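You operate a simulated robot arm through the tools that you are given. There is no shell and no other tool. Be economical: measure what you need, move in short steps, check, and stop when the job is done.

You run a simulated two-armed robot. Do the job below in one go: nothing can be reset, and whatever is moved stays where it is left.

JOB
Brush the filter in the dustpan clean, then log pilot as DONE.
Fine: red brush from the care drawer, put back, drawer shut; the filter stays in the dustpan; the other sliders stay at DUE. Where these are worked on the way, their far stop is far enough and under half their travel is too little: care drawer. What is to be rubbed or washed off counts as gone when no trace of it is left.

Only the result counts: the job must be done as asked and must still hold three seconds after the hand-in. Knocking over, shifting, dropping, spilling or breaking anything else fails it.

ROBOT AND FRAMES
Two 7-joint arms with two-finger parallel grippers on one trunk, on a base that drives. Base frame: it is fixed to the floor where the robot stands at the start and does not move with it; the origin is under the middle of the robot, x ahead of it, y to its left, z up. Units: mm, degrees, N and s.
The left shoulder is at the start at [50, 165, 1155], the right one opposite. With the tool pointing down near the work surface each hand reaches from about 100 to 380 mm from the robot's upright axis, wherever it stands, measured 20 degrees to its own side. Places, roughly: blue brush (6x10x7 cm) [800, 2400, 900]; care drawer [700, 0, 700]; duty slider [1000, -100, 1300]; filter [750, 3000, 250]; flush slider [1000, -100, 1200]; inside of the care drawer [800, 0, 700]; pan [800, -200, 900]; pilot slider [1000, -100, 1200]; standby slider [1000, -100, 1100]; yellow sponge (6x10x4 cm) [800, 200, 900]. Payload 3.91 kg a hand.
The TCP of each hand is the grasp point between the finger pads, 30 mm short of the fingertips. In the tool frame z runs along the fingers and y along their closing line. The gripper opens to 110 mm. The fingers are 20 mm wide and 10 mm thick; the gripper's body (48 by 112 mm) begins 55 mm behind the TCP.
Orientation is that of the tool frame in the base frame, as [roll, pitch, yaw] about the fixed x, y, z axes, in that order (R = Rz(yaw) Ry(pitch) Rx(roll)). With the fingers straight down and closing along the base's y, the tool's x points along the base's -x, its y along +y and its z along -z.

CONTROLS
- The arms move only by the tool send_rows. It takes "left_motion", "right_motion" or both (then of equal length, played together; a hand with none holds still); each is a list of rows, each a list of 2 entries, a list of its own where there are three numbers: the shift along the base's x, y, z in mm, then the turn, a rotation vector about the base's x, y, z in degrees. In form: [[[dx, dy, dz], [ax, ay, az]], ...]. A call has 1 to 12 rows; each row is the pose to reach, as a shift and turn from the pose commanded when the call began. "left_gripper" and "right_gripper" are, for a hand that has rows, the gripper command, from -1 (shut) to 1 (fully open), values between in proportion, set as the call begins (left out, the last holds). Each row takes 0.2 s and may step no farther than 50 mm and 8.6 degrees from the row before; otherwise, or with a gripper value out of range, the whole call is refused. Where a pose cannot be reached the arm comes as near as it can. A force on the tool above 40 N (or 10 N above the force at the start of the call, whichever is more), or a blocked arm, ends the call early, and 0.2 s more pass. Each finger travels about 45 mm/s and halts on what it meets, pressing with about 40 N; the grip force reading is that of the motor and also rises with nothing between the fingers. The clock runs only during rows and for 0.2 s after the last one: add rows that repeat a pose to give the fingers time. It gives the time, the measured TCP pose, the force on the tool (base axes), the opening and the grip force at its end, in the units of the frame above (readings bear some noise), with the torque about the TCP (base axes, N m) and any sound that the robot's microphone picked up, and new pictures: "pictures" is both (left out), scene, wrist or none (wrist: the cameras of the hands that moved).
- Cameras (640 x 400 px; columns grow to the right, rows downward): "scene" is now at [119.9, -8.7, 1338]; the picture's right is [-0.10, -0.99, 0.00], its down [-0.43, 0.04, -0.90] and it looks along [0.90, -0.09, -0.43] (base axes); focal length 214 px, centre (320, 200). "left" rides on the left gripper at [72, -17, -103] in its tool frame; the picture's right is [0.23, 0.97, 0.00], its down [-0.76, 0.18, -0.62] and it looks along [-0.61, 0.14, 0.78] (tool axes); focal length 222 px, centre (320, 200). "right" rides on the right gripper at [73, 17, -103] in its tool frame; the picture's right is [-0.23, 0.97, 0.00], its down [-0.76, -0.18, -0.62] and it looks along [-0.61, -0.14, 0.78] (tool axes); focal length 222 px, centre (320, 200). There is no depth. A picture from a camera that has moved, and an enlarged one, comes with that camera's place and axes in the base frame and with its lens.
- lift_body(by): slides the trunk up (or, below 0, down) by that many mm; the arms and the scene camera ride with it, the base frame stays. It gives what a move gives, with no picture.
- base_move(legs): drives the robot by 1 to 6 legs, each [ahead, left, turn to the left] in mm, mm and degrees, along the robot's own axes; the way and the turn of a leg run together, so that a leg with both is an arc; at most 1500 mm and 180 degrees a leg. The arms and the cameras ride along, it lands a little off, and it stops where it bumps. It gives what a move gives, and a new picture of the scene camera.
- turn_head(pan, tilt): turns the head with the scene camera to pan (to the left, within 80 degrees either way) and tilt (down, from -29 to 69), counted from straight ahead of the robot. It gives what a move gives, and a new picture of the scene camera.
- close_up(camera, box): a new picture of the part [left, top, right, bottom] of that camera's present view, enlarged. The clock stands still meanwhile.
- close_job(): hands the job in; it is judged then, once.

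Go step by step. Nothing tells you exact positions but the pictures and the camera data: compare them with the known pose of the tool, close in by small moves and look again before you grip or let go. The budget is 120 turns and 260 pictures, counting those below and the enlarged ones. Unless the task says otherwise, let go and move clear before handing in, and close with one line.

The tools are called after ">>>" as name(argument=value, ...) on one line, values as JSON. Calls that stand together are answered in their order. send_rows: Moves the arms, as the interface text tells. Its arguments: {"type":"object","properties":{"left_motion":{"type":"array","items":{"type":"array"}},"left_gripper":{"type":"number"},"right_motion":{"type":"array","items":{"type":"array"}},"right_gripper":{"type":"number"},"pictures":{"type":"string","enum":["both","scene","wrist","none"]}},"required":[]} The other tools are called the same way: lift_body (by) slides the trunk up or down; base_move (legs) drives the base; turn_head (pan, tilt) turns the head that bears the scene camera; close_up (camera, box) takes an enlarged picture of a part of a camera's view; close_job () hands the job in.

At the start:

```text
t: 0.0
left_position: [407.7, 84.7, 1387.2]
left_ee_rot: [-179.9, 0.2, -180.0]
left_wrist_force: [0.2, 0.5, 0.0]
left_torque: [0.05, -0.02, 0.01]
left_gripper_width: 109.8
left_grip_force: 0.1
right_position: [377.6, -175.4, 1387.6]
right_ee_rot: [179.9, 0.0, 179.9]
right_wrist_force: [-0.8, -0.1, -0.1]
right_torque: [0.03, -0.01, -0.02]
right_gripper_width: 109.9
right_grip_force: 0.0
trunk travel left (down, up): [-375.0, 128.0]
robot x, y, heading: [0.1, 1.6, -0.1]
head pan, tilt: [-5.8, 25.5]
```

scene: 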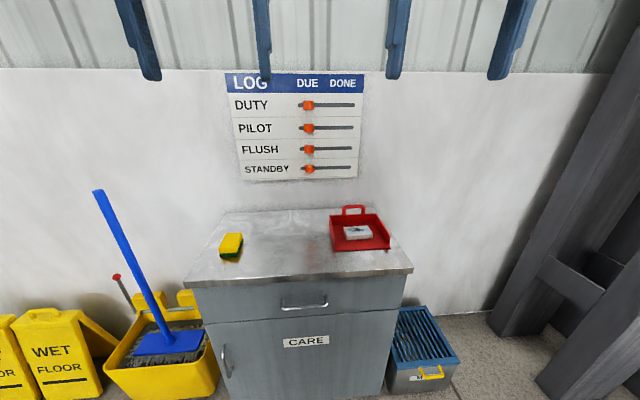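
right: 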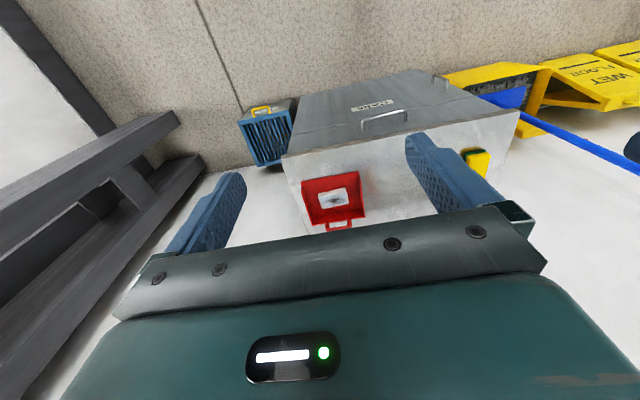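
left: 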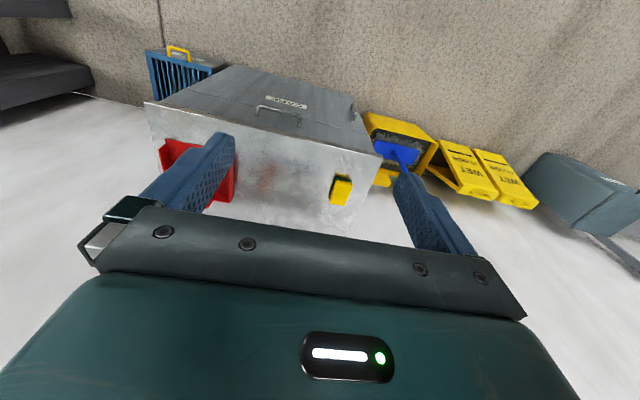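

I see the cabinet with the drawer, the red dustpan holding a small grey block, the sponge, and the log board. First I enlarge the pan, the board and the drawer.

>>> close_up(camera="scene", box=[310, 190, 410, 260])

>>> close_up(camera="scene", box=[220, 70, 370, 185])

>>> close_up(camera="scene", box=[180, 260, 420, 400])

```text
5.71 times, centred on (360, 225) of scene
camera zoom: at [119.9, -8.7, 1338.0], right [-0.1, -0.99, 0.0], down [-0.43, 0.04, -0.9], along [0.9, -0.09, -0.43], focal length 1226 px, centre (91, 57)
```

zoom: 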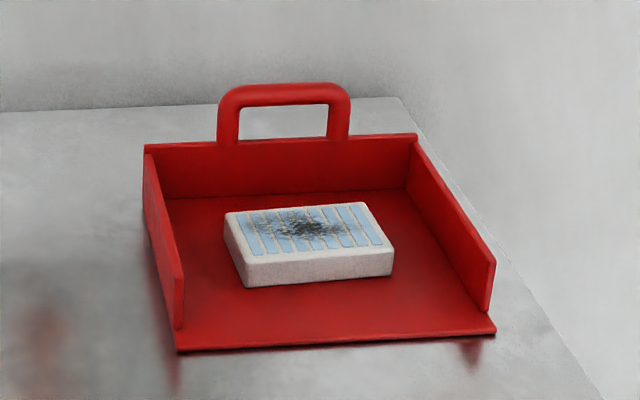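

```text
3.48 times, centred on (295, 128) of scene
camera zoom: at [119.9, -8.7, 1338.0], right [-0.1, -0.99, 0.0], down [-0.43, 0.04, -0.9], along [0.9, -0.09, -0.43], focal length 746 px, centre (407, 452)
```

zoom: 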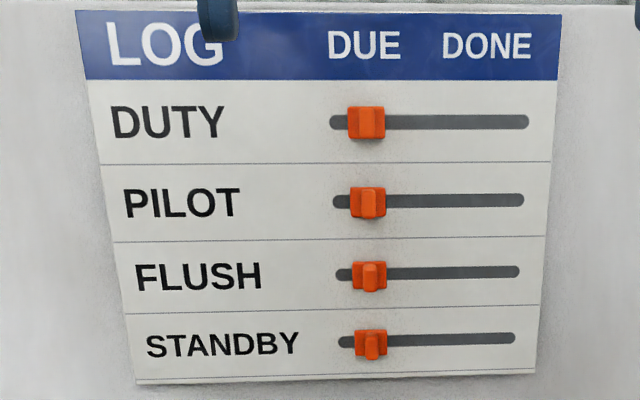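

```text
2.67 times, centred on (300, 330) of scene
camera zoom: at [119.9, -8.7, 1338.0], right [-0.1, -0.99, 0.0], down [-0.43, 0.04, -0.9], along [0.9, -0.09, -0.43], focal length 572 px, centre (373, -147)
```

zoom: 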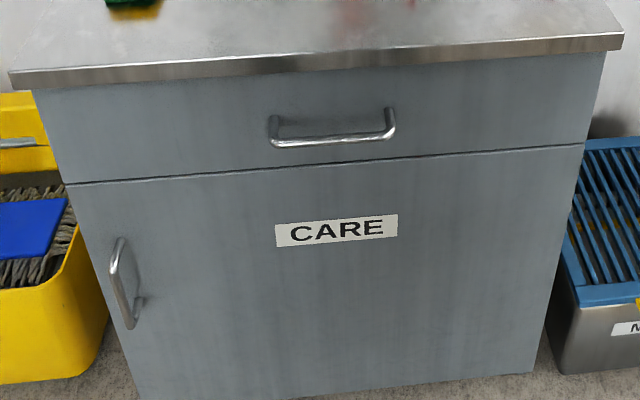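

The filter top sits near (779, -219, 881) and the drawer handle near (590, -5, 735). I lower the trunk and turn the left hand to point forward, with its fingers closing vertically for the handle.

>>> lift_body(by=-250)

>>> send_rows(left_motion=[[[5, 0, 0], [-4.62, -4.62, 4.62]], [[10, 0, 0], [-9.24, -9.24, 9.24]], [[15, 0, 0], [-13.86, -13.86, 13.86]], [[20, 0, 0], [-18.48, -18.48, 18.48]], [[25, 0, 0], [-23.1, -23.1, 23.1]], [[30, 0, 0], [-27.71, -27.71, 27.71]], [[35, 0, 0], [-32.33, -32.33, 32.33]], [[40, 0, 0], [-36.95, -36.95, 36.95]], [[40, 0, 0], [-41.57, -41.57, 41.57]], [[40, 0, 0], [-46.19, -46.19, 46.19]]], pictures="none")

>>> turn_head(pan=0, tilt=35)

```text
t: 2.6
left_position: [408.3, 83.7, 1137.3]
left_ee_rot: [-179.9, 0.1, -179.9]
left_wrist_force: [-0.1, -0.9, 0.6]
left_torque: [-0.01, 0.0, -0.01]
left_gripper_width: 110.0
left_grip_force: 0.0
right_position: [377.1, -175.2, 1138.2]
right_ee_rot: [180.0, 0.0, 179.8]
right_wrist_force: [-0.1, 0.9, -0.6]
right_torque: [0.01, 0.0, 0.02]
right_gripper_width: 110.1
right_grip_force: 0.1
trunk travel left (down, up): [-125.0, 378.0]
robot x, y, heading: [1.6, 1.7, -0.2]
head pan, tilt: [-5.8, 25.5]
```

```text
t: 4.8
left_position: [448.4, 86.1, 1137.0]
left_ee_rot: [-117.6, 17.0, -117.9]
left_wrist_force: [0.0, -0.5, -0.1]
left_torque: [-0.02, -0.04, -0.02]
left_gripper_width: 110.3
left_grip_force: 0.0
right_position: [377.2, -175.5, 1137.7]
right_ee_rot: [179.9, 0.0, 179.9]
right_wrist_force: [-0.7, 0.4, -0.1]
right_torque: [-0.01, 0.03, 0.02]
right_gripper_width: 109.8
right_grip_force: 0.2
trunk travel left (down, up): [-125.0, 378.0]
robot x, y, heading: [0.7, 1.5, -0.2]
head pan, tilt: [-5.8, 25.5]
```

```text
t: 5.5
left_position: [448.1, 86.1, 1138.1]
left_ee_rot: [-118.0, 17.1, -117.9]
left_wrist_force: [-0.7, 0.4, 0.0]
left_torque: [0.0, -0.02, -0.01]
left_gripper_width: 109.8
left_grip_force: 0.0
right_position: [377.6, -176.0, 1136.5]
right_ee_rot: [179.9, 0.0, 179.9]
right_wrist_force: [0.5, 0.8, -0.7]
right_torque: [-0.03, 0.03, -0.01]
right_gripper_width: 109.8
right_grip_force: 0.1
trunk travel left (down, up): [-125.0, 378.0]
robot x, y, heading: [-0.6, 2.4, -0.1]
head pan, tilt: [0.0, 35.0]
camera scene: at [116.5, 0.6, 1073.0], right [0.0, -1.0, 0.0], down [-0.57, 0.0, -0.82], along [0.82, 0.0, -0.57], focal length 214 px, centre (320, 200)
```

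scene: 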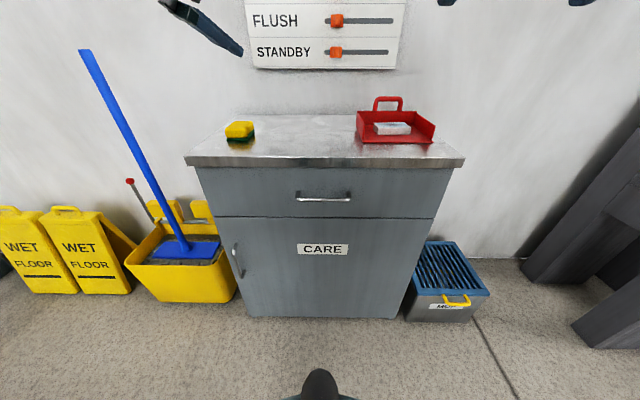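

The handle bar comes out near (571, -8, 761) and the counter's front edge near (576, ·, 867). I finish turning the left hand and lower it in front of the handle.

>>> send_rows(left_motion=[[[0, 0, -40], [-4.62, -4.62, 4.62]], [[0, -10, -80], [-9.24, -9.24, 9.24]], [[0, -20, -120], [-13.86, -13.86, 13.86]], [[0, -30, -160], [-18.48, -18.48, 18.48]], [[0, -40, -200], [-23.1, -23.1, 23.1]], [[0, -50, -240], [-23.1, -23.1, 23.1]], [[0, -60, -280], [-23.1, -23.1, 23.1]], [[0, -70, -320], [-23.1, -23.1, 23.1]], [[0, -80, -360], [-23.1, -23.1, 23.1]], [[0, -86, -376], [-23.1, -23.1, 23.1]]])

```text
t: 7.7
left_position: [446.6, -0.2, 759.8]
left_ee_rot: [-89.9, -0.2, -89.9]
left_wrist_force: [-1.0, -1.1, -0.6]
left_torque: [-0.01, 0.02, 0.02]
left_gripper_width: 109.9
left_grip_force: 0.1
right_position: [377.8, -174.1, 1138.0]
right_ee_rot: [179.9, 0.0, 179.9]
right_wrist_force: [0.5, 0.0, 0.4]
right_torque: [0.0, -0.03, 0.0]
right_gripper_width: 110.0
right_grip_force: 0.0
trunk travel left (down, up): [-125.0, 378.0]
robot x, y, heading: [1.0, 1.6, -0.1]
head pan, tilt: [0.0, 35.0]
camera scene: at [116.5, 0.6, 1073.0], right [0.0, -1.0, 0.0], down [-0.57, 0.0, -0.82], along [0.82, 0.0, -0.57], focal length 214 px, centre (320, 200)
camera left: at [343.2, -72.3, 777.1], right [0.0, -0.23, -0.97], down [-0.62, 0.76, -0.18], along [0.78, 0.61, -0.14], focal length 222 px, centre (320, 200)
```

scene: 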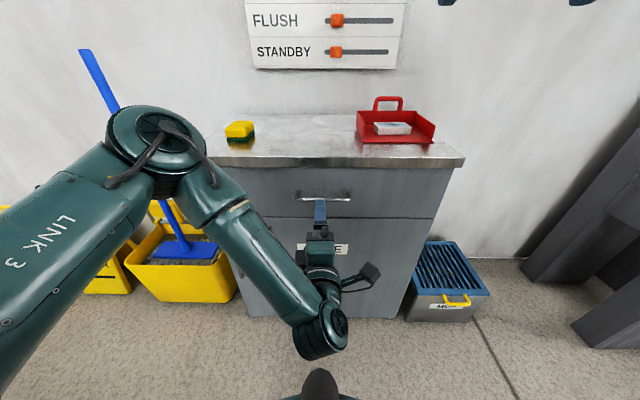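
left: 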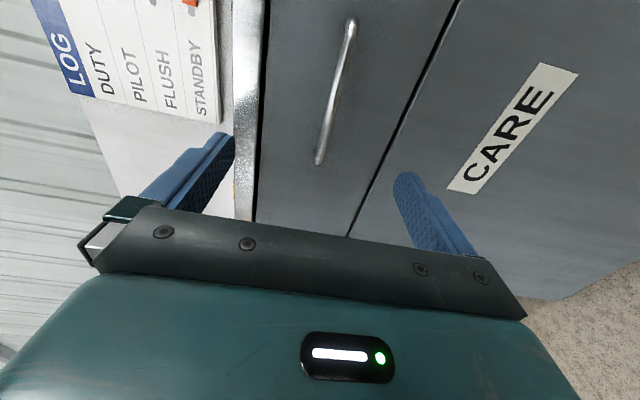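

The left hand is lined up in front of the handle. I move forward and look again.

>>> send_rows(left_motion=[[[40, 0, -5], [0, 0, 0]], [[80, 0, -5], [0, 0, 0]]])

>>> close_up(camera="scene", box=[240, 140, 400, 240])

```text
t: 8.3
left_position: [528.0, -0.5, 755.3]
left_ee_rot: [-89.9, -0.2, -89.9]
left_wrist_force: [-0.5, -0.5, -0.4]
left_torque: [0.0, -0.01, 0.03]
left_gripper_width: 109.9
left_grip_force: 0.0
right_position: [378.2, -175.7, 1138.2]
right_ee_rot: [179.9, 0.0, 179.9]
right_wrist_force: [-0.6, -0.7, -0.3]
right_torque: [-0.01, -0.02, 0.0]
right_gripper_width: 110.0
right_grip_force: 0.0
trunk travel left (down, up): [-125.0, 378.0]
robot x, y, heading: [4.3, 1.2, -0.1]
head pan, tilt: [0.0, 35.0]
camera scene: at [116.5, 0.6, 1072.9], right [0.0, -1.0, 0.0], down [-0.57, 0.0, -0.82], along [0.82, 0.0, -0.57], focal length 214 px, centre (320, 200)
camera left: at [423.9, -72.7, 772.3], right [0.0, -0.23, -0.97], down [-0.62, 0.76, -0.18], along [0.78, 0.61, -0.14], focal length 222 px, centre (320, 200)
```

scene: 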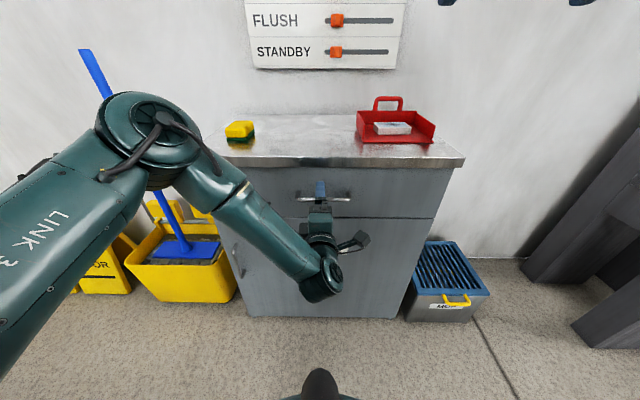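
left: 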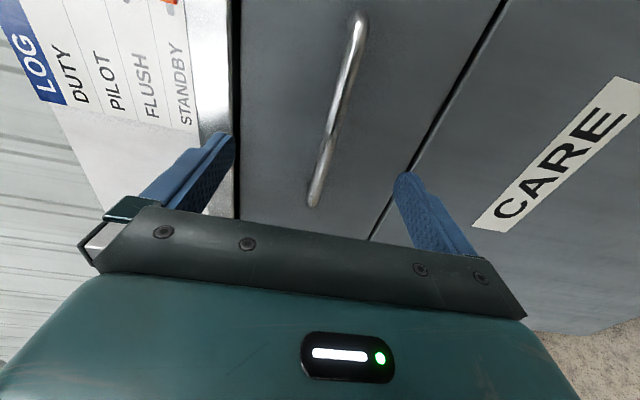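

```text
4.00 times, centred on (320, 190) of scene
camera zoom: at [116.5, 0.6, 1072.9], right [0.0, -1.0, 0.0], down [-0.57, 0.0, -0.82], along [0.82, 0.0, -0.57], focal length 858 px, centre (320, 240)
```

zoom: 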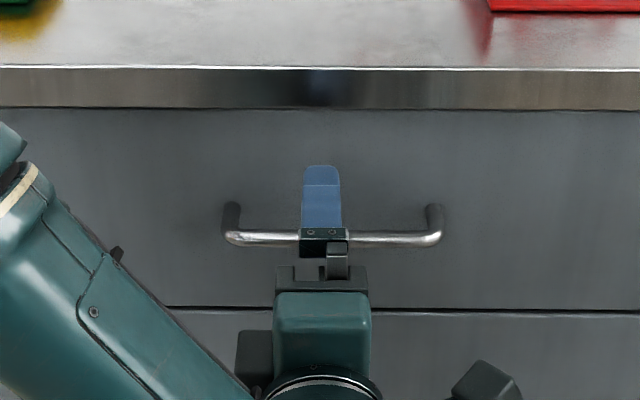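

The bar works out to about x 580, z 750. I advance to x 572 and close on it.

>>> send_rows(left_motion=[[[20, 0, -4], [0, 0, 0]], [[44, 0, -5], [0, 0, 0]]], pictures="none")

>>> send_rows(left_motion=[[[0, 0, 0], [0, 0, 0]], [[0, 0, 0], [0, 0, 0]], [[0, 0, 0], [0, 0, 0]], [[0, 0, 0], [0, 0, 0]], [[0, 0, 0], [0, 0, 0]], [[0, 0, 0], [0, 0, 0]]], left_gripper=-1)

```text
t: 8.9
left_position: [573.0, -1.2, 752.2]
left_ee_rot: [-89.9, -0.1, -89.9]
left_wrist_force: [-0.1, -0.6, 0.7]
left_torque: [0.01, 0.02, -0.01]
left_gripper_width: 109.9
left_grip_force: 0.1
right_position: [378.6, -175.2, 1137.2]
right_ee_rot: [179.9, 0.0, 179.9]
right_wrist_force: [-0.4, 0.7, -0.2]
right_torque: [0.0, -0.02, 0.01]
right_gripper_width: 110.1
right_grip_force: 0.1
trunk travel left (down, up): [-125.0, 378.0]
robot x, y, heading: [2.1, 0.0, 0.1]
head pan, tilt: [0.0, 35.0]
```

```text
t: 10.3
left_position: [573.7, -0.7, 749.9]
left_ee_rot: [-90.0, -0.1, -89.8]
left_wrist_force: [-0.9, -0.4, -2.8]
left_torque: [0.08, 0.05, -0.03]
left_gripper_width: 11.7
left_grip_force: 27.8
right_position: [378.8, -175.5, 1137.1]
right_ee_rot: [179.9, 0.0, 179.9]
right_wrist_force: [-0.2, 0.5, 0.1]
right_torque: [-0.02, -0.01, 0.02]
right_gripper_width: 110.2
right_grip_force: 0.1
trunk travel left (down, up): [-125.0, 378.0]
robot x, y, heading: [-1.7, 2.5, -0.1]
head pan, tilt: [0.0, 35.0]
camera scene: at [116.7, 0.6, 1072.8], right [0.0, -1.0, 0.0], down [-0.57, 0.0, -0.82], along [0.82, 0.0, -0.57], focal length 214 px, centre (320, 200)
camera left: at [469.2, -73.0, 766.7], right [0.0, -0.23, -0.97], down [-0.62, 0.76, -0.18], along [0.78, 0.61, -0.14], focal length 222 px, centre (320, 200)
```

scene: 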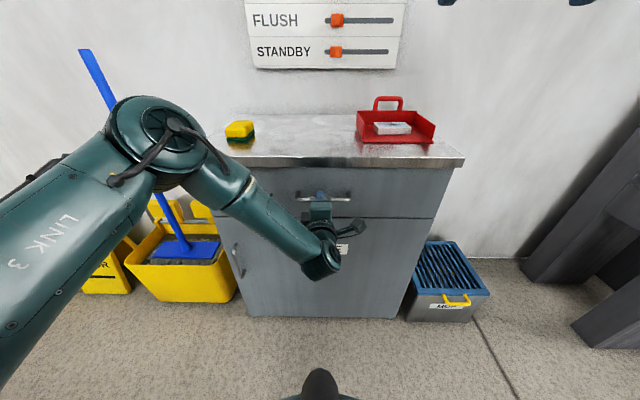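
left: 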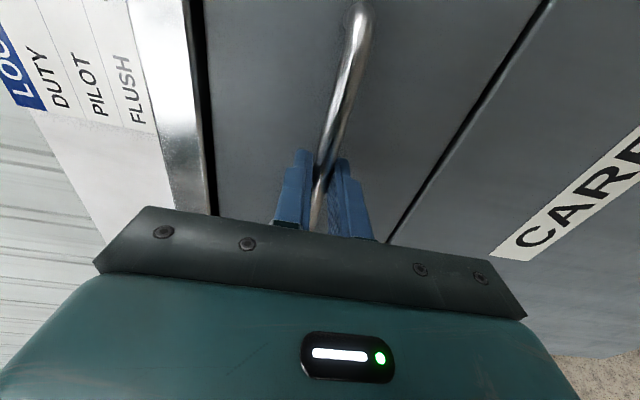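

The handle is gripped (opening 11.7 mm). Now I pull back with the arm.

>>> send_rows(left_motion=[[[-20, 0, 0], [0, 0, 0]], [[-40, 0, 0], [0, 0, 0]], [[-60, 0, 0], [0, 0, 0]], [[-80, 0, 0], [0, 0, 0]], [[-100, 0, 0], [0, 0, 0]], [[-120, 0, 0], [0, 0, 0]], [[-140, 0, 0], [0, 0, 0]], [[-160, 0, 0], [0, 0, 0]]], pictures="scene")

```text
t: 12.1
left_position: [412.7, 1.4, 749.3]
left_ee_rot: [-90.1, 0.1, -89.5]
left_wrist_force: [-0.4, 18.8, -10.4]
left_torque: [0.14, 0.14, 1.18]
left_gripper_width: 11.6
left_grip_force: 44.8
right_position: [377.9, -173.6, 1137.6]
right_ee_rot: [179.9, 0.0, -180.0]
right_wrist_force: [0.2, 0.3, 0.2]
right_torque: [-0.03, -0.01, -0.02]
right_gripper_width: 110.2
right_grip_force: 0.0
trunk travel left (down, up): [-125.0, 378.0]
robot x, y, heading: [-1.2, 3.4, 0.2]
head pan, tilt: [0.0, 35.0]
camera scene: at [117.0, 2.0, 1072.8], right [0.0, -1.0, 0.0], down [-0.57, 0.0, -0.82], along [0.82, 0.0, -0.57], focal length 214 px, centre (320, 200)
```

scene: 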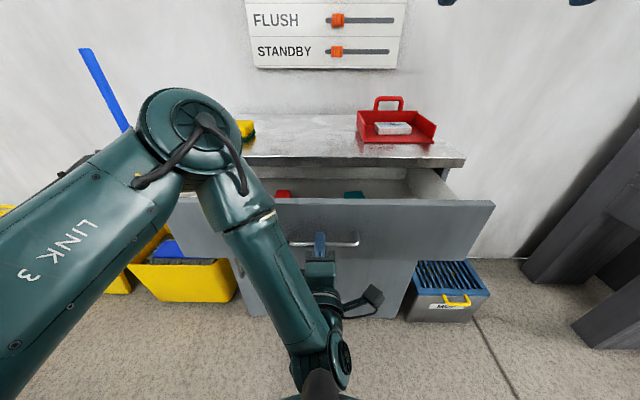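

The drawer slides out, and I can see something red and something teal inside. I keep pulling toward the stop.

>>> send_rows(left_motion=[[[-20, 0, 0], [0, 0, 0]], [[-40, 0, 0], [0, 0, 0]], [[-60, 0, 0], [0, 0, 0]], [[-80, 0, 0], [0, 0, 0]], [[-100, 0, 0], [0, 0, 0]]], pictures="scene")

```text
t: 12.8
left_position: [377.1, 2.1, 750.4]
left_ee_rot: [-91.7, 0.2, -90.1]
left_wrist_force: [-1.3, 2.0, -11.3]
left_torque: [-0.19, 0.2, 0.2]
left_gripper_width: 11.6
left_grip_force: 45.1
left hand out of reach, approached as far as the arm can: row 2, 3
right_position: [377.5, -174.6, 1137.1]
right_ee_rot: [-180.0, 0.1, 179.9]
right_wrist_force: [-0.6, 0.9, 0.4]
right_torque: [-0.02, 0.01, 0.01]
right_gripper_width: 110.0
right_grip_force: 0.0
trunk travel left (down, up): [-125.0, 378.0]
robot x, y, heading: [1.8, -1.5, -0.1]
head pan, tilt: [0.0, 35.0]
stopped in row 3 (left hand): the force on the tool passed its limit at 46 N (the readings are from after the stop); the commanded pose is now the measured one
camera scene: at [116.7, 0.7, 1073.0], right [0.0, -1.0, 0.0], down [-0.57, 0.0, -0.82], along [0.82, 0.0, -0.57], focal length 214 px, centre (320, 200)
```

scene: 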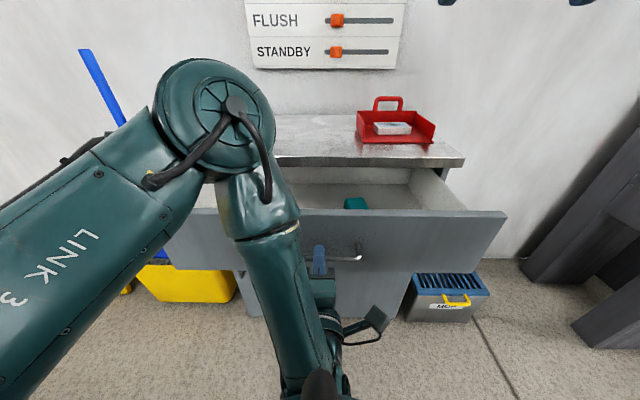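

The arm is at its reach limit (x 377), so I drive the base back to continue the pull.

>>> base_move(legs=[[-60, 0, 0]])

```text
t: 13.7
left_position: [317.5, 1.5, 749.4]
left_ee_rot: [-91.6, 0.2, -90.2]
left_wrist_force: [-0.2, 17.1, -22.4]
left_torque: [-0.12, 0.22, -0.28]
left_gripper_width: 11.7
left_grip_force: 45.9
right_position: [318.3, -173.5, 1136.5]
right_ee_rot: [180.0, 0.1, 179.9]
right_wrist_force: [0.2, 0.0, -0.9]
right_torque: [-0.05, 0.02, -0.01]
right_gripper_width: 110.1
right_grip_force: 0.0
trunk travel left (down, up): [-125.0, 378.0]
robot x, y, heading: [-59.7, 1.3, -0.5]
head pan, tilt: [0.0, 35.0]
camera scene: at [56.8, 1.6, 1072.7], right [0.0, -1.0, 0.0], down [-0.57, 0.0, -0.82], along [0.82, 0.0, -0.57], focal length 214 px, centre (320, 200)
```

scene: 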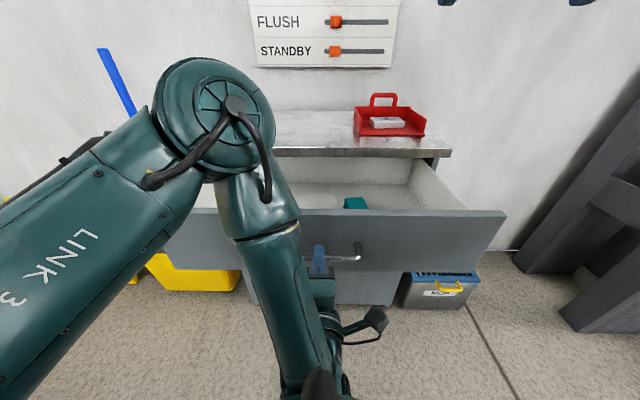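

The drawer is about 256 mm out and still moving, so I back up a little more.

>>> base_move(legs=[[-40, 0, 0]])

```text
t: 14.7
left_position: [287.7, 2.0, 750.4]
left_ee_rot: [-91.6, 0.2, -89.8]
left_wrist_force: [0.2, -0.7, -0.9]
left_torque: [-0.14, 0.01, 0.17]
left_gripper_width: 11.8
left_grip_force: 45.1
right_position: [286.2, -176.0, 1138.6]
right_ee_rot: [-179.9, 0.0, 179.9]
right_wrist_force: [0.5, 0.0, 0.6]
right_torque: [0.03, 0.01, 0.01]
right_gripper_width: 109.8
right_grip_force: 0.1
trunk travel left (down, up): [-125.0, 378.0]
robot x, y, heading: [-91.3, -2.1, 0.0]
head pan, tilt: [0.0, 35.0]
stopped in leg 1: the force on the tool passed its limit at 80 N (the readings are from after the stop); the commanded pose is now the measured one
camera scene: at [25.7, 0.7, 1073.1], right [0.0, -1.0, 0.0], down [-0.57, 0.0, -0.82], along [0.82, 0.0, -0.57], focal length 214 px, centre (320, 200)
```

scene: 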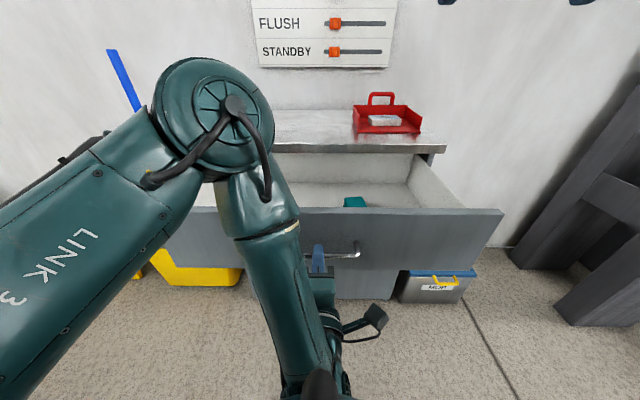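

The drawer has reached its stop, about 286 mm out. I release the handle, back off, raise the trunk, and look into the drawer.

>>> send_rows(left_motion=[[[0, 0, 0], [0, 0, 0]], [[0, 0, 0], [0, 0, 0]], [[0, 0, 0], [0, 0, 0]], [[0, 0, 0], [0, 0, 0]], [[0, 0, 0], [0, 0, 0]], [[0, 0, 0], [0, 0, 0]]], left_gripper=1, pictures="none")

>>> base_move(legs=[[-120, 0, 0]])

>>> lift_body(by=250)

>>> turn_head(pan=0, tilt=45)

```text
t: 16.1
left_position: [290.1, 3.4, 751.2]
left_ee_rot: [-91.6, 0.3, -89.8]
left_wrist_force: [-0.3, 0.5, 0.0]
left_torque: [0.0, -0.04, 0.03]
left_gripper_width: 110.1
left_grip_force: 0.1
right_position: [287.3, -175.2, 1137.2]
right_ee_rot: [-180.0, 0.2, 179.9]
right_wrist_force: [0.2, -0.3, -0.6]
right_torque: [0.02, -0.01, 0.0]
right_gripper_width: 109.9
right_grip_force: 0.0
trunk travel left (down, up): [-125.0, 378.0]
robot x, y, heading: [-90.8, -1.6, 0.2]
head pan, tilt: [0.0, 35.0]
```

```text
t: 17.3
left_position: [169.0, 4.0, 750.9]
left_ee_rot: [-91.6, 0.3, -89.7]
left_wrist_force: [0.5, -0.2, 0.4]
left_torque: [0.02, 0.02, -0.04]
left_gripper_width: 109.9
left_grip_force: 0.1
right_position: [168.2, -173.4, 1138.7]
right_ee_rot: [-180.0, 0.1, -179.9]
right_wrist_force: [0.1, -1.0, 0.5]
right_torque: [-0.01, -0.03, 0.02]
right_gripper_width: 110.2
right_grip_force: 0.1
trunk travel left (down, up): [-125.0, 378.0]
robot x, y, heading: [-209.0, 1.6, -0.1]
head pan, tilt: [0.0, 35.0]
camera scene: at [-94.7, 1.0, 1073.0], right [0.0, -1.0, 0.0], down [-0.57, 0.0, -0.82], along [0.82, 0.0, -0.57], focal length 214 px, centre (320, 200)
```

scene: 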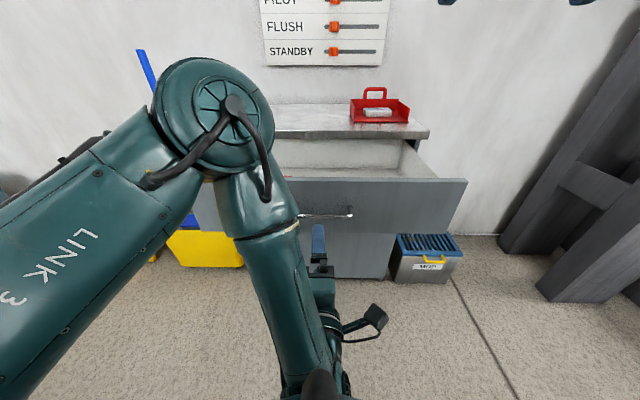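

```text
t: 19.9
left_position: [169.8, 4.6, 1001.0]
left_ee_rot: [-91.7, 0.3, -89.5]
left_wrist_force: [0.0, -0.4, -0.6]
left_torque: [-0.01, -0.03, 0.01]
left_gripper_width: 110.1
left_grip_force: 0.2
right_position: [165.9, -174.6, 1388.2]
right_ee_rot: [-179.9, 0.1, -179.9]
right_wrist_force: [0.0, -0.3, 0.1]
right_torque: [0.0, 0.01, 0.0]
right_gripper_width: 109.8
right_grip_force: 0.1
trunk travel left (down, up): [-375.0, 128.0]
robot x, y, heading: [-211.1, 3.5, -0.1]
head pan, tilt: [0.0, 35.0]
```

```text
t: 20.6
left_position: [169.3, 3.2, 1000.7]
left_ee_rot: [-91.5, 0.3, -89.5]
left_wrist_force: [-0.1, 0.3, -0.4]
left_torque: [0.01, -0.02, 0.01]
left_gripper_width: 110.1
left_grip_force: 0.1
right_position: [166.6, -173.8, 1388.8]
right_ee_rot: [180.0, 0.1, -179.9]
right_wrist_force: [-1.2, 0.0, -1.0]
right_torque: [-0.04, 0.01, 0.01]
right_gripper_width: 109.8
right_grip_force: 0.0
trunk travel left (down, up): [-375.0, 128.0]
robot x, y, heading: [-214.6, 1.3, 0.2]
head pan, tilt: [0.0, 45.0]
camera scene: at [-101.4, 1.0, 1308.2], right [0.0, -1.0, 0.0], down [-0.71, 0.0, -0.71], along [0.71, 0.0, -0.71], focal length 214 px, centre (320, 200)
```

scene: 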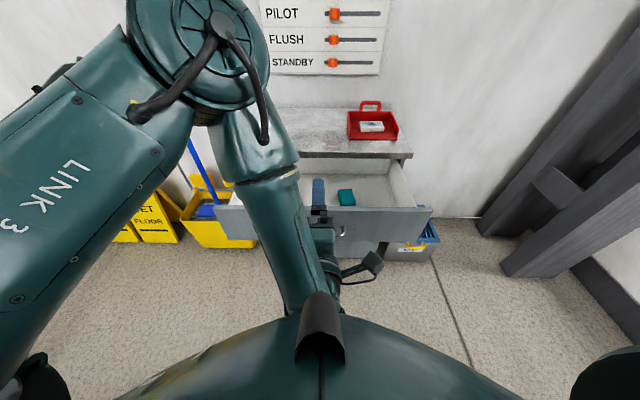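

The left arm blocks the view. I bring it back to its raised starting pose.

>>> send_rows(left_motion=[[[5, 8, 40], [0, 0, 0]], [[10, 16, 80], [4.62, 4.62, -4.62]], [[15, 24, 120], [9.24, 9.24, -9.24]], [[20, 32, 160], [13.86, 13.86, -13.86]], [[20, 40, 200], [18.48, 18.48, -18.48]], [[20, 48, 235], [23.1, 23.1, -23.1]], [[20, 56, 265], [27.71, 27.71, -27.71]], [[20, 64, 295], [32.33, 32.33, -32.33]], [[20, 72, 325], [36.95, 36.95, -36.95]], [[20, 78, 350], [41.57, 41.57, -41.57]], [[20, 82, 370], [46.19, 46.19, -46.19]], [[20, 82, 387], [50.8, 50.8, -50.8]]], pictures="none")

>>> send_rows(left_motion=[[[0, 0, 0], [4.6, 4.6, -4.6]], [[0, 0, 0], [9.2, 9.2, -9.2]], [[0, 0, 0], [13.8, 13.8, -13.8]], [[0, 0, 0], [18.4, 18.4, -18.4]]], pictures="scene")

```text
t: 23.2
left_position: [188.2, 85.0, 1386.4]
left_ee_rot: [-160.3, 15.2, -158.7]
left_wrist_force: [-0.4, -0.2, 0.6]
left_torque: [-0.01, -0.02, 0.03]
left_gripper_width: 109.9
left_grip_force: 0.0
right_position: [167.1, -174.5, 1387.3]
right_ee_rot: [179.9, 0.2, -180.0]
right_wrist_force: [0.2, -0.2, -0.1]
right_torque: [0.03, -0.02, 0.04]
right_gripper_width: 110.0
right_grip_force: 0.2
trunk travel left (down, up): [-375.0, 128.0]
robot x, y, heading: [-212.0, -2.4, -0.0]
head pan, tilt: [0.0, 45.0]
```

```text
t: 24.2
left_position: [187.3, 83.6, 1389.6]
left_ee_rot: [178.5, 0.6, 179.7]
left_wrist_force: [-0.2, 0.2, 0.3]
left_torque: [0.01, -0.01, 0.01]
left_gripper_width: 109.9
left_grip_force: 0.0
right_position: [166.7, -176.3, 1388.3]
right_ee_rot: [179.9, 0.2, -180.0]
right_wrist_force: [-1.2, -0.6, 1.2]
right_torque: [0.02, 0.0, -0.02]
right_gripper_width: 110.2
right_grip_force: 0.0
trunk travel left (down, up): [-375.0, 128.0]
robot x, y, heading: [-216.5, -4.3, -0.3]
head pan, tilt: [0.0, 45.0]
camera scene: at [-102.1, -0.3, 1308.2], right [0.0, -1.0, 0.0], down [-0.71, 0.0, -0.71], along [0.71, 0.0, -0.71], focal length 214 px, centre (320, 200)
```

scene: 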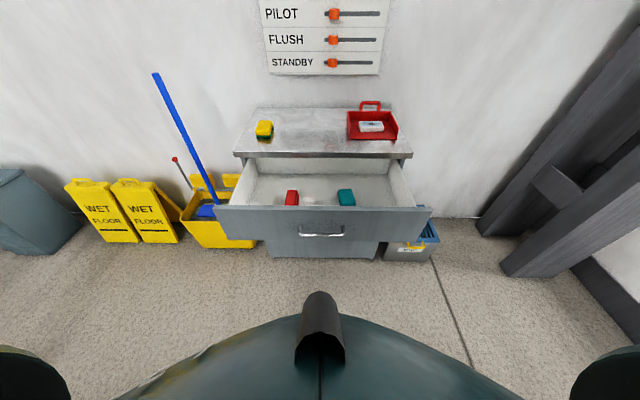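

The red brush is in the drawer near (505, 110, 710), with a teal one beside it at y ≈ -107. I drive forward and to the left so the right hand can reach the red one.

>>> base_move(legs=[[0, 220, 0], [240, 0, 0]])

>>> close_up(camera="right", box=[0, 0, 640, 400])

```text
t: 28.1
left_position: [426.4, 302.1, 1387.1]
left_ee_rot: [178.6, 0.4, 179.4]
left_wrist_force: [-0.2, 0.4, 0.3]
left_torque: [-0.01, 0.02, -0.02]
left_gripper_width: 109.9
left_grip_force: 0.0
right_position: [403.2, 43.4, 1388.4]
right_ee_rot: [180.0, 0.1, 179.6]
right_wrist_force: [-0.8, 0.0, -0.1]
right_torque: [0.0, 0.03, -0.01]
right_gripper_width: 110.2
right_grip_force: 0.0
trunk travel left (down, up): [-375.0, 128.0]
robot x, y, heading: [23.3, 220.3, -0.2]
head pan, tilt: [0.0, 45.0]
camera scene: at [135.8, 219.6, 1308.1], right [-0.01, -1.0, 0.0], down [-0.71, 0.0, -0.71], along [0.71, 0.0, -0.71], focal length 214 px, centre (320, 200)
```

scene: 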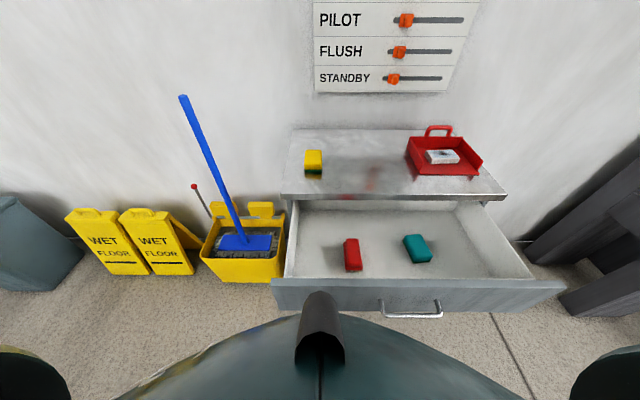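

```text
1.00 times, centred on (320, 200) of right (not enlarged: the box is as wide or as high as the picture)
camera zoom: at [330.8, 59.3, 1491.2], right [0.23, 0.97, 0.0], down [0.76, -0.18, 0.62], along [0.61, -0.14, -0.78], focal length 222 px, centre (320, 200)
```

zoom: 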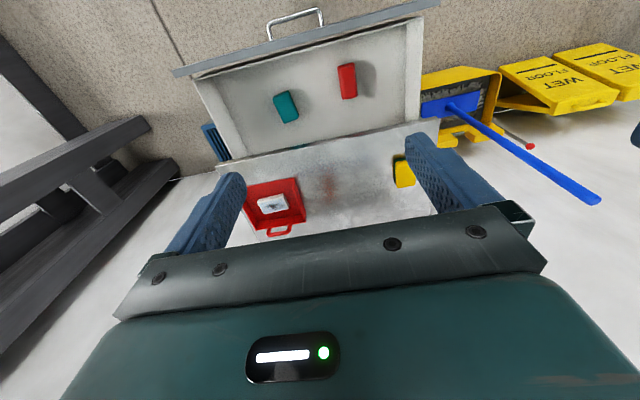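

The brush sits near (495, 114, 700) with its long axis about along x, so the current closing line along y suits. I lower the right hand above it.

>>> send_rows(right_motion=[[[10, 8, -45], [0, 0, 0]], [[20, 16, -90], [0, 0, 0]], [[30, 24, -135], [0, 0, 0]], [[40, 32, -180], [0, 0, 0]], [[50, 40, -225], [0, 0, 0]], [[60, 48, -270], [0, 0, 0]], [[70, 56, -315], [0, 0, 0]], [[80, 64, -360], [0, 0, 0]], [[88, 71, -405], [0, 0, 0]], [[90, 71, -450], [0, 0, 0]], [[90, 71, -490], [0, 0, 0]]])

```text
t: 30.5
left_position: [425.9, 302.0, 1386.3]
left_ee_rot: [178.5, 0.5, 179.4]
left_wrist_force: [-0.9, -0.2, 0.3]
left_torque: [-0.01, -0.02, 0.02]
left_gripper_width: 110.0
left_grip_force: 0.1
right_position: [490.0, 113.8, 898.9]
right_ee_rot: [179.8, 0.1, 179.6]
right_wrist_force: [-0.7, 0.1, 0.1]
right_torque: [0.01, 0.03, -0.01]
right_gripper_width: 110.0
right_grip_force: 0.1
trunk travel left (down, up): [-375.0, 128.0]
robot x, y, heading: [28.2, 218.8, -0.4]
head pan, tilt: [0.0, 45.0]
camera scene: at [135.4, 219.5, 1308.2], right [-0.01, -1.0, 0.0], down [-0.71, 0.0, -0.71], along [0.71, 0.0, -0.71], focal length 214 px, centre (320, 200)
camera right: at [417.7, 130.4, 1001.2], right [0.23, 0.97, 0.0], down [0.76, -0.18, 0.62], along [0.61, -0.14, -0.78], focal length 222 px, centre (320, 200)
```

scene: 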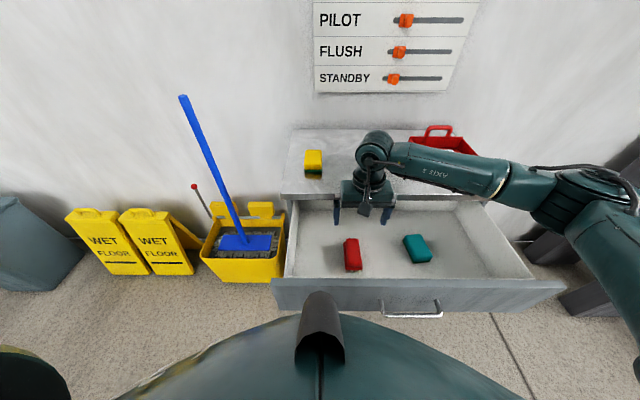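
right: 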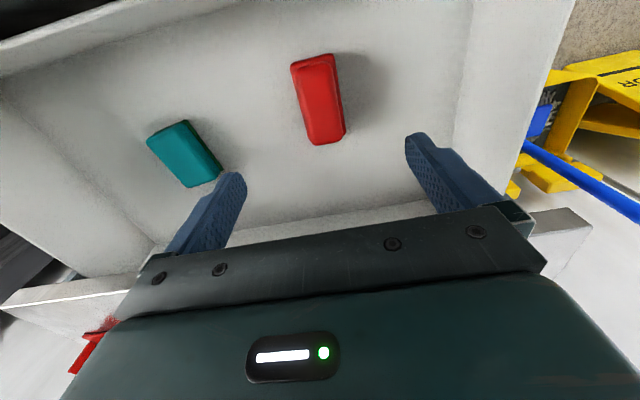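

The brush is aligned with x, about 93 × 50 mm, centred at (492, 114). I go down further and check the height.

>>> send_rows(right_motion=[[[2, 0, -40], [0, 0, 0]], [[3, 0, -80], [0, 0, 0]], [[3, 0, -120], [0, 0, 0]]], pictures="wrist")

>>> close_up(camera="scene", box=[280, 180, 480, 305])

```text
t: 31.3
left_position: [425.6, 302.7, 1387.0]
left_ee_rot: [178.5, 0.6, 179.4]
left_wrist_force: [-0.3, -0.6, -0.3]
left_torque: [0.0, -0.02, 0.0]
left_gripper_width: 110.0
left_grip_force: 0.1
right_position: [498.3, 114.9, 777.7]
right_ee_rot: [-180.0, 0.2, 179.7]
right_wrist_force: [-0.2, 0.5, 0.0]
right_torque: [-0.02, 0.04, 0.0]
right_gripper_width: 109.9
right_grip_force: 0.1
trunk travel left (down, up): [-375.0, 128.0]
robot x, y, heading: [22.6, 221.5, -0.0]
head pan, tilt: [0.0, 45.0]
camera right: at [426.4, 131.6, 879.8], right [0.23, 0.97, 0.0], down [0.76, -0.18, 0.63], along [0.61, -0.14, -0.78], focal length 222 px, centre (320, 200)
```

right: 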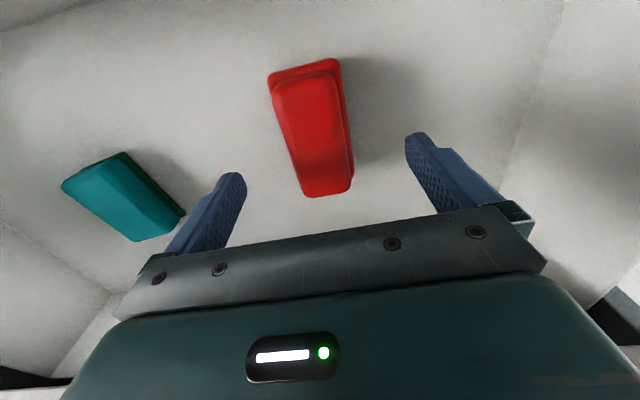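

```text
3.20 times, centred on (380, 242) of scene
camera zoom: at [135.5, 219.6, 1308.1], right [-0.01, -1.0, 0.0], down [-0.71, 0.0, -0.71], along [0.71, 0.0, -0.71], focal length 686 px, centre (128, 64)
```

zoom: 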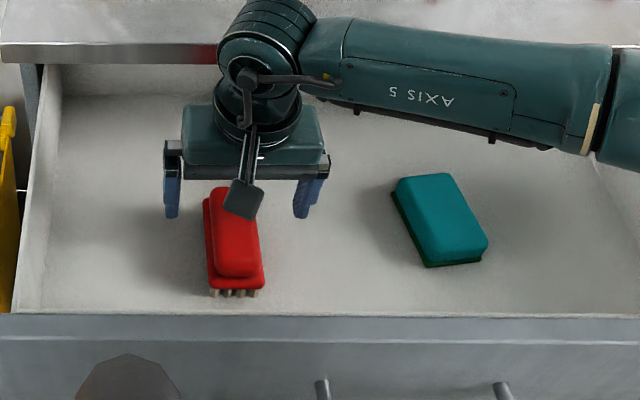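

The brush has a grip on top (top z ≈ 716), a wider plate beneath it and bristles at the bottom. I lower the hand around it and close.

>>> send_rows(right_motion=[[[-4, -1, -35], [0, 0, 0]], [[-8, -1, -73], [0, 0, 0]]], pictures="none")

>>> send_rows(right_motion=[[[0, 0, 0], [0, 0, 0]], [[0, 0, 0], [0, 0, 0]], [[0, 0, 0], [0, 0, 0]], [[0, 0, 0], [0, 0, 0]], [[0, 0, 0], [0, 0, 0]]], right_gripper=-1, pictures="wrist")

>>> close_up(camera="scene", box=[280, 180, 480, 305])

```text
t: 31.9
left_position: [424.7, 302.0, 1386.0]
left_ee_rot: [178.5, 0.5, 179.3]
left_wrist_force: [0.3, -0.1, 0.4]
left_torque: [0.01, 0.04, -0.04]
left_gripper_width: 110.0
left_grip_force: 0.1
right_position: [490.1, 113.3, 705.4]
right_ee_rot: [179.9, 0.2, 179.6]
right_wrist_force: [0.3, -1.0, 0.8]
right_torque: [0.0, 0.03, 0.03]
right_gripper_width: 110.0
right_grip_force: 0.1
trunk travel left (down, up): [-375.0, 128.0]
robot x, y, heading: [24.7, 221.6, -0.3]
head pan, tilt: [0.0, 45.0]
```

```text
t: 33.1
left_position: [425.3, 301.6, 1386.4]
left_ee_rot: [178.5, 0.6, 179.3]
left_wrist_force: [0.9, -0.4, 0.3]
left_torque: [0.0, 0.0, 0.03]
left_gripper_width: 109.8
left_grip_force: 0.0
right_position: [490.7, 113.0, 706.0]
right_ee_rot: [-179.9, 0.1, 179.5]
right_wrist_force: [0.5, 1.1, 0.5]
right_torque: [0.03, 0.01, -0.02]
right_gripper_width: 53.5
right_grip_force: 40.1
trunk travel left (down, up): [-375.0, 128.0]
robot x, y, heading: [25.7, 224.0, -0.1]
head pan, tilt: [0.0, 45.0]
camera right: at [418.2, 129.9, 808.3], right [0.23, 0.97, 0.0], down [0.76, -0.18, 0.62], along [0.61, -0.14, -0.78], focal length 222 px, centre (320, 200)
```

right: 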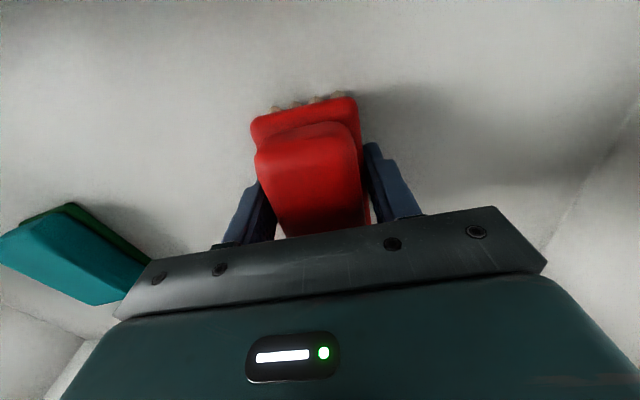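

```text
3.20 times, centred on (380, 242) of scene
camera zoom: at [135.2, 219.6, 1308.1], right [-0.01, -1.0, 0.0], down [-0.71, 0.0, -0.71], along [0.71, 0.0, -0.71], focal length 686 px, centre (128, 64)
```

zoom: 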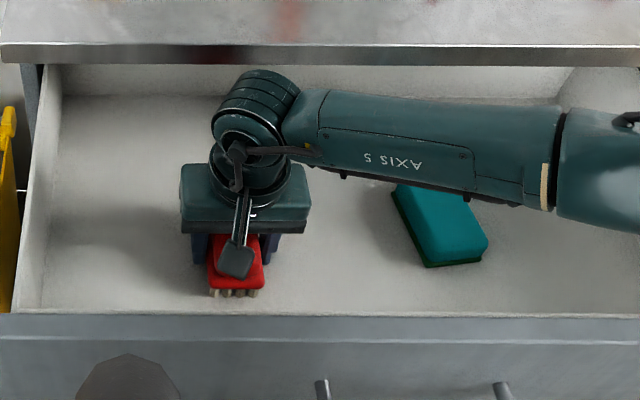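

The brush is gripped at 53.5 mm (pick pose 490.7, 113, 706). The pan can't be reached with the drawer sticking out, so I lift the brush high, then push the drawer shut with the left hand before brushing.

>>> send_rows(right_motion=[[[0, 0, 30], [0, 0, 0]], [[0, 0, 70], [0, 0, 0]], [[0, 0, 115], [0, 0, 0]], [[0, 0, 160], [0, 0, 0]], [[-5, -5, 205], [0, 0, 0]], [[-15, -15, 250], [0, 0, 0]], [[-25, -25, 295], [0, 0, 0]], [[-35, -35, 340], [0, 0, 0]], [[-45, -45, 385], [0, 0, 0]], [[-55, -55, 430], [0, 0, 0]], [[-65, -65, 475], [0, 0, 0]], [[-75, -75, 520], [0, 0, 0]]])

>>> base_move(legs=[[-240, 0, 0], [0, -220, 0]])

```text
t: 35.7
left_position: [425.0, 302.6, 1388.3]
left_ee_rot: [178.5, 0.6, 179.4]
left_wrist_force: [0.1, -0.1, 0.4]
left_torque: [-0.03, -0.01, 0.01]
left_gripper_width: 109.8
left_grip_force: 0.1
right_position: [413.8, 38.1, 1223.3]
right_ee_rot: [-180.0, 0.0, 179.7]
right_wrist_force: [0.4, 0.3, -1.1]
right_torque: [-0.02, 0.0, -0.03]
right_gripper_width: 53.4
right_grip_force: 39.9
trunk travel left (down, up): [-375.0, 128.0]
robot x, y, heading: [23.7, 217.6, 0.1]
head pan, tilt: [0.0, 45.0]
camera scene: at [134.4, 219.9, 1308.2], right [-0.01, -1.0, 0.0], down [-0.71, 0.0, -0.71], along [0.71, 0.0, -0.71], focal length 214 px, centre (320, 200)
camera right: at [341.9, 55.9, 1326.6], right [0.23, 0.97, 0.0], down [0.76, -0.18, 0.62], along [0.61, -0.14, -0.78], focal length 222 px, centre (320, 200)
```

scene: 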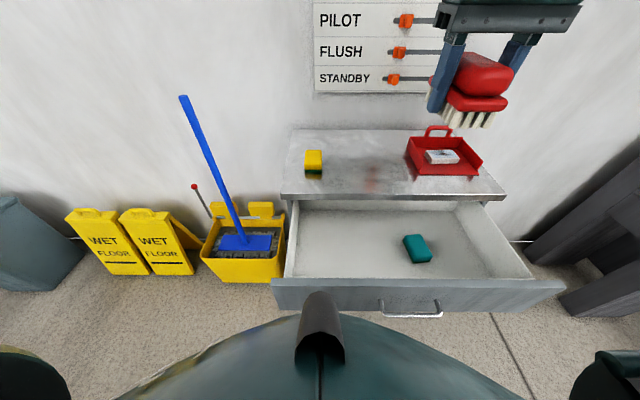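
right: 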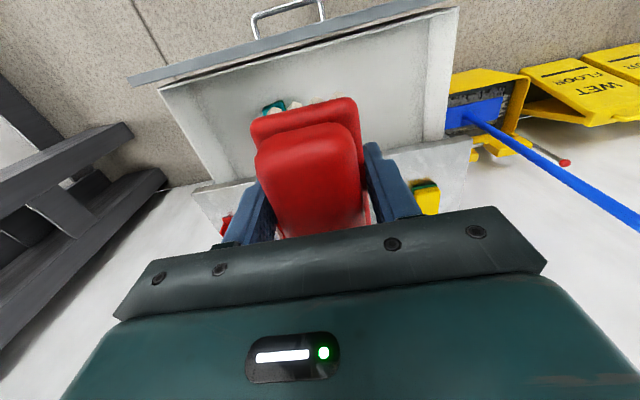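

```text
t: 39.6
left_position: [187.5, 86.9, 1387.2]
left_ee_rot: [178.5, 0.5, 179.5]
left_wrist_force: [-0.2, -1.1, 0.5]
left_torque: [-0.02, -0.02, -0.03]
left_gripper_width: 109.8
left_grip_force: 0.1
right_position: [175.5, -176.1, 1222.6]
right_ee_rot: [179.9, 0.1, 179.8]
right_wrist_force: [-0.4, 0.0, -0.8]
right_torque: [-0.01, -0.01, -0.01]
right_gripper_width: 53.8
right_grip_force: 39.4
trunk travel left (down, up): [-375.0, 128.0]
robot x, y, heading: [-213.9, 1.2, -0.1]
head pan, tilt: [0.0, 45.0]
camera scene: at [-103.7, 4.2, 1308.1], right [0.0, -1.0, 0.0], down [-0.71, 0.0, -0.71], along [0.71, 0.0, -0.71], focal length 214 px, centre (320, 200)
```

scene: 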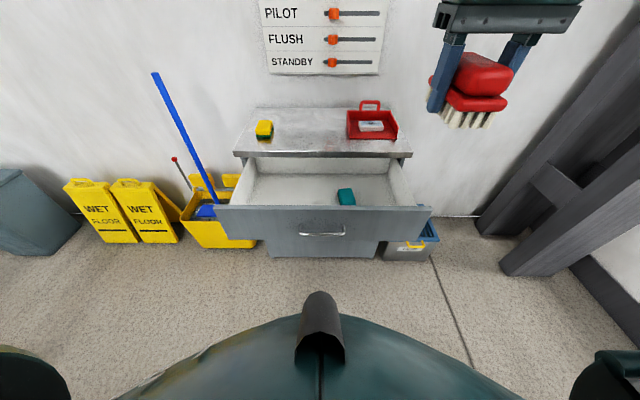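

Now I lower the trunk and bring the left hand to the handle the same way as before.

>>> lift_body(by=-250)

>>> send_rows(left_motion=[[[4, 0, 0], [-4.62, -4.62, 4.62]], [[8, 0, 0], [-9.24, -9.24, 9.24]], [[12, 0, 0], [-13.86, -13.86, 13.86]], [[16, 0, 0], [-18.48, -18.48, 18.48]], [[20, 0, 0], [-23.1, -23.1, 23.1]], [[24, 0, 0], [-27.71, -27.71, 27.71]], [[28, 0, 0], [-32.33, -32.33, 32.33]], [[30, 0, 0], [-36.95, -36.95, 36.95]], [[30, 0, 0], [-41.57, -41.57, 41.57]], [[30, 0, 0], [-46.19, -46.19, 46.19]]], pictures="none")

>>> send_rows(left_motion=[[[0, 0, -40], [-4.62, -4.62, 4.62]], [[0, -10, -80], [-9.24, -9.24, 9.24]], [[0, -20, -120], [-13.86, -13.86, 13.86]], [[0, -30, -160], [-18.48, -18.48, 18.48]], [[0, -40, -200], [-23.1, -23.1, 23.1]], [[0, -50, -240], [-23.1, -23.1, 23.1]], [[0, -60, -280], [-23.1, -23.1, 23.1]], [[0, -70, -320], [-23.1, -23.1, 23.1]], [[0, -80, -360], [-23.1, -23.1, 23.1]], [[0, -86, -387], [-23.1, -23.1, 23.1]]])

```text
t: 42.2
left_position: [186.0, 87.1, 1137.1]
left_ee_rot: [178.5, 0.5, 179.5]
left_wrist_force: [-0.6, -0.9, -0.3]
left_torque: [-0.01, -0.01, 0.0]
left_gripper_width: 110.0
left_grip_force: 0.0
right_position: [177.3, -174.9, 973.9]
right_ee_rot: [-179.9, 0.1, 179.7]
right_wrist_force: [-0.3, 0.3, -1.5]
right_torque: [0.01, -0.02, -0.04]
right_gripper_width: 53.6
right_grip_force: 39.7
trunk travel left (down, up): [-125.0, 378.0]
robot x, y, heading: [-209.7, 3.9, -0.5]
head pan, tilt: [0.0, 45.0]
```

```text
t: 44.4
left_position: [216.8, 87.8, 1137.5]
left_ee_rot: [-119.3, 17.5, -117.7]
left_wrist_force: [1.0, 0.0, 0.5]
left_torque: [0.02, -0.02, 0.01]
left_gripper_width: 110.0
left_grip_force: 0.1
right_position: [175.7, -175.8, 972.3]
right_ee_rot: [-180.0, 0.1, 179.8]
right_wrist_force: [-0.1, -0.7, -0.6]
right_torque: [0.01, 0.02, -0.02]
right_gripper_width: 53.6
right_grip_force: 40.2
trunk travel left (down, up): [-125.0, 378.0]
robot x, y, heading: [-214.0, 3.6, -0.1]
head pan, tilt: [0.0, 45.0]
```

```text
t: 46.6
left_position: [215.1, 1.5, 748.9]
left_ee_rot: [-91.4, 0.5, -89.5]
left_wrist_force: [-1.1, -0.7, -0.8]
left_torque: [0.02, 0.02, -0.02]
left_gripper_width: 109.9
left_grip_force: 0.1
right_position: [177.0, -175.9, 973.6]
right_ee_rot: [-180.0, 0.1, 179.9]
right_wrist_force: [-0.8, -1.1, -0.9]
right_torque: [-0.01, 0.01, -0.01]
right_gripper_width: 53.3
right_grip_force: 39.8
trunk travel left (down, up): [-125.0, 378.0]
robot x, y, heading: [-213.6, 1.9, -0.0]
head pan, tilt: [0.0, 45.0]
camera scene: at [-103.7, 4.4, 1058.2], right [0.0, -1.0, 0.0], down [-0.71, 0.0, -0.71], along [0.71, 0.0, -0.71], focal length 214 px, centre (320, 200)
camera left: at [112.1, -71.0, 767.9], right [-0.02, -0.22, -0.98], down [-0.63, 0.76, -0.16], along [0.77, 0.62, -0.16], focal length 222 px, centre (320, 200)
```

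scene: 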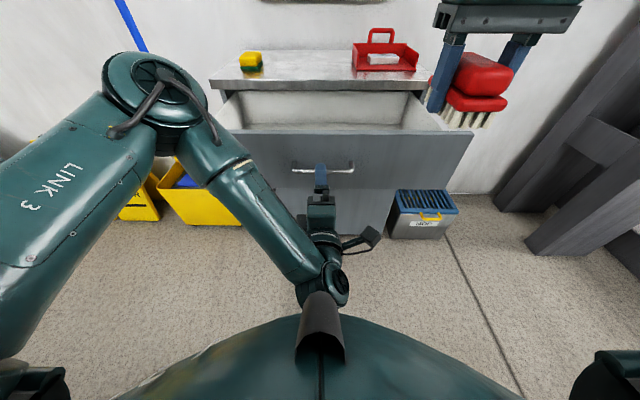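
left: 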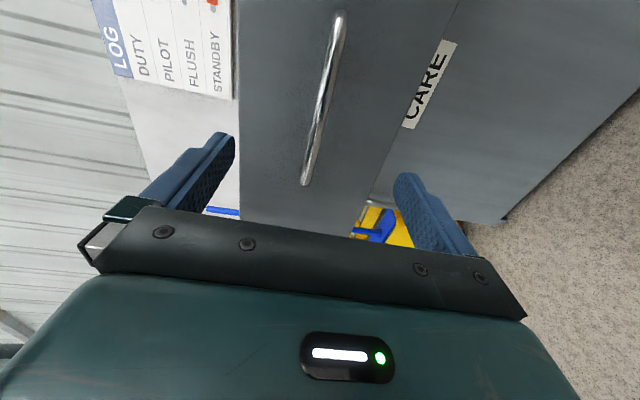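

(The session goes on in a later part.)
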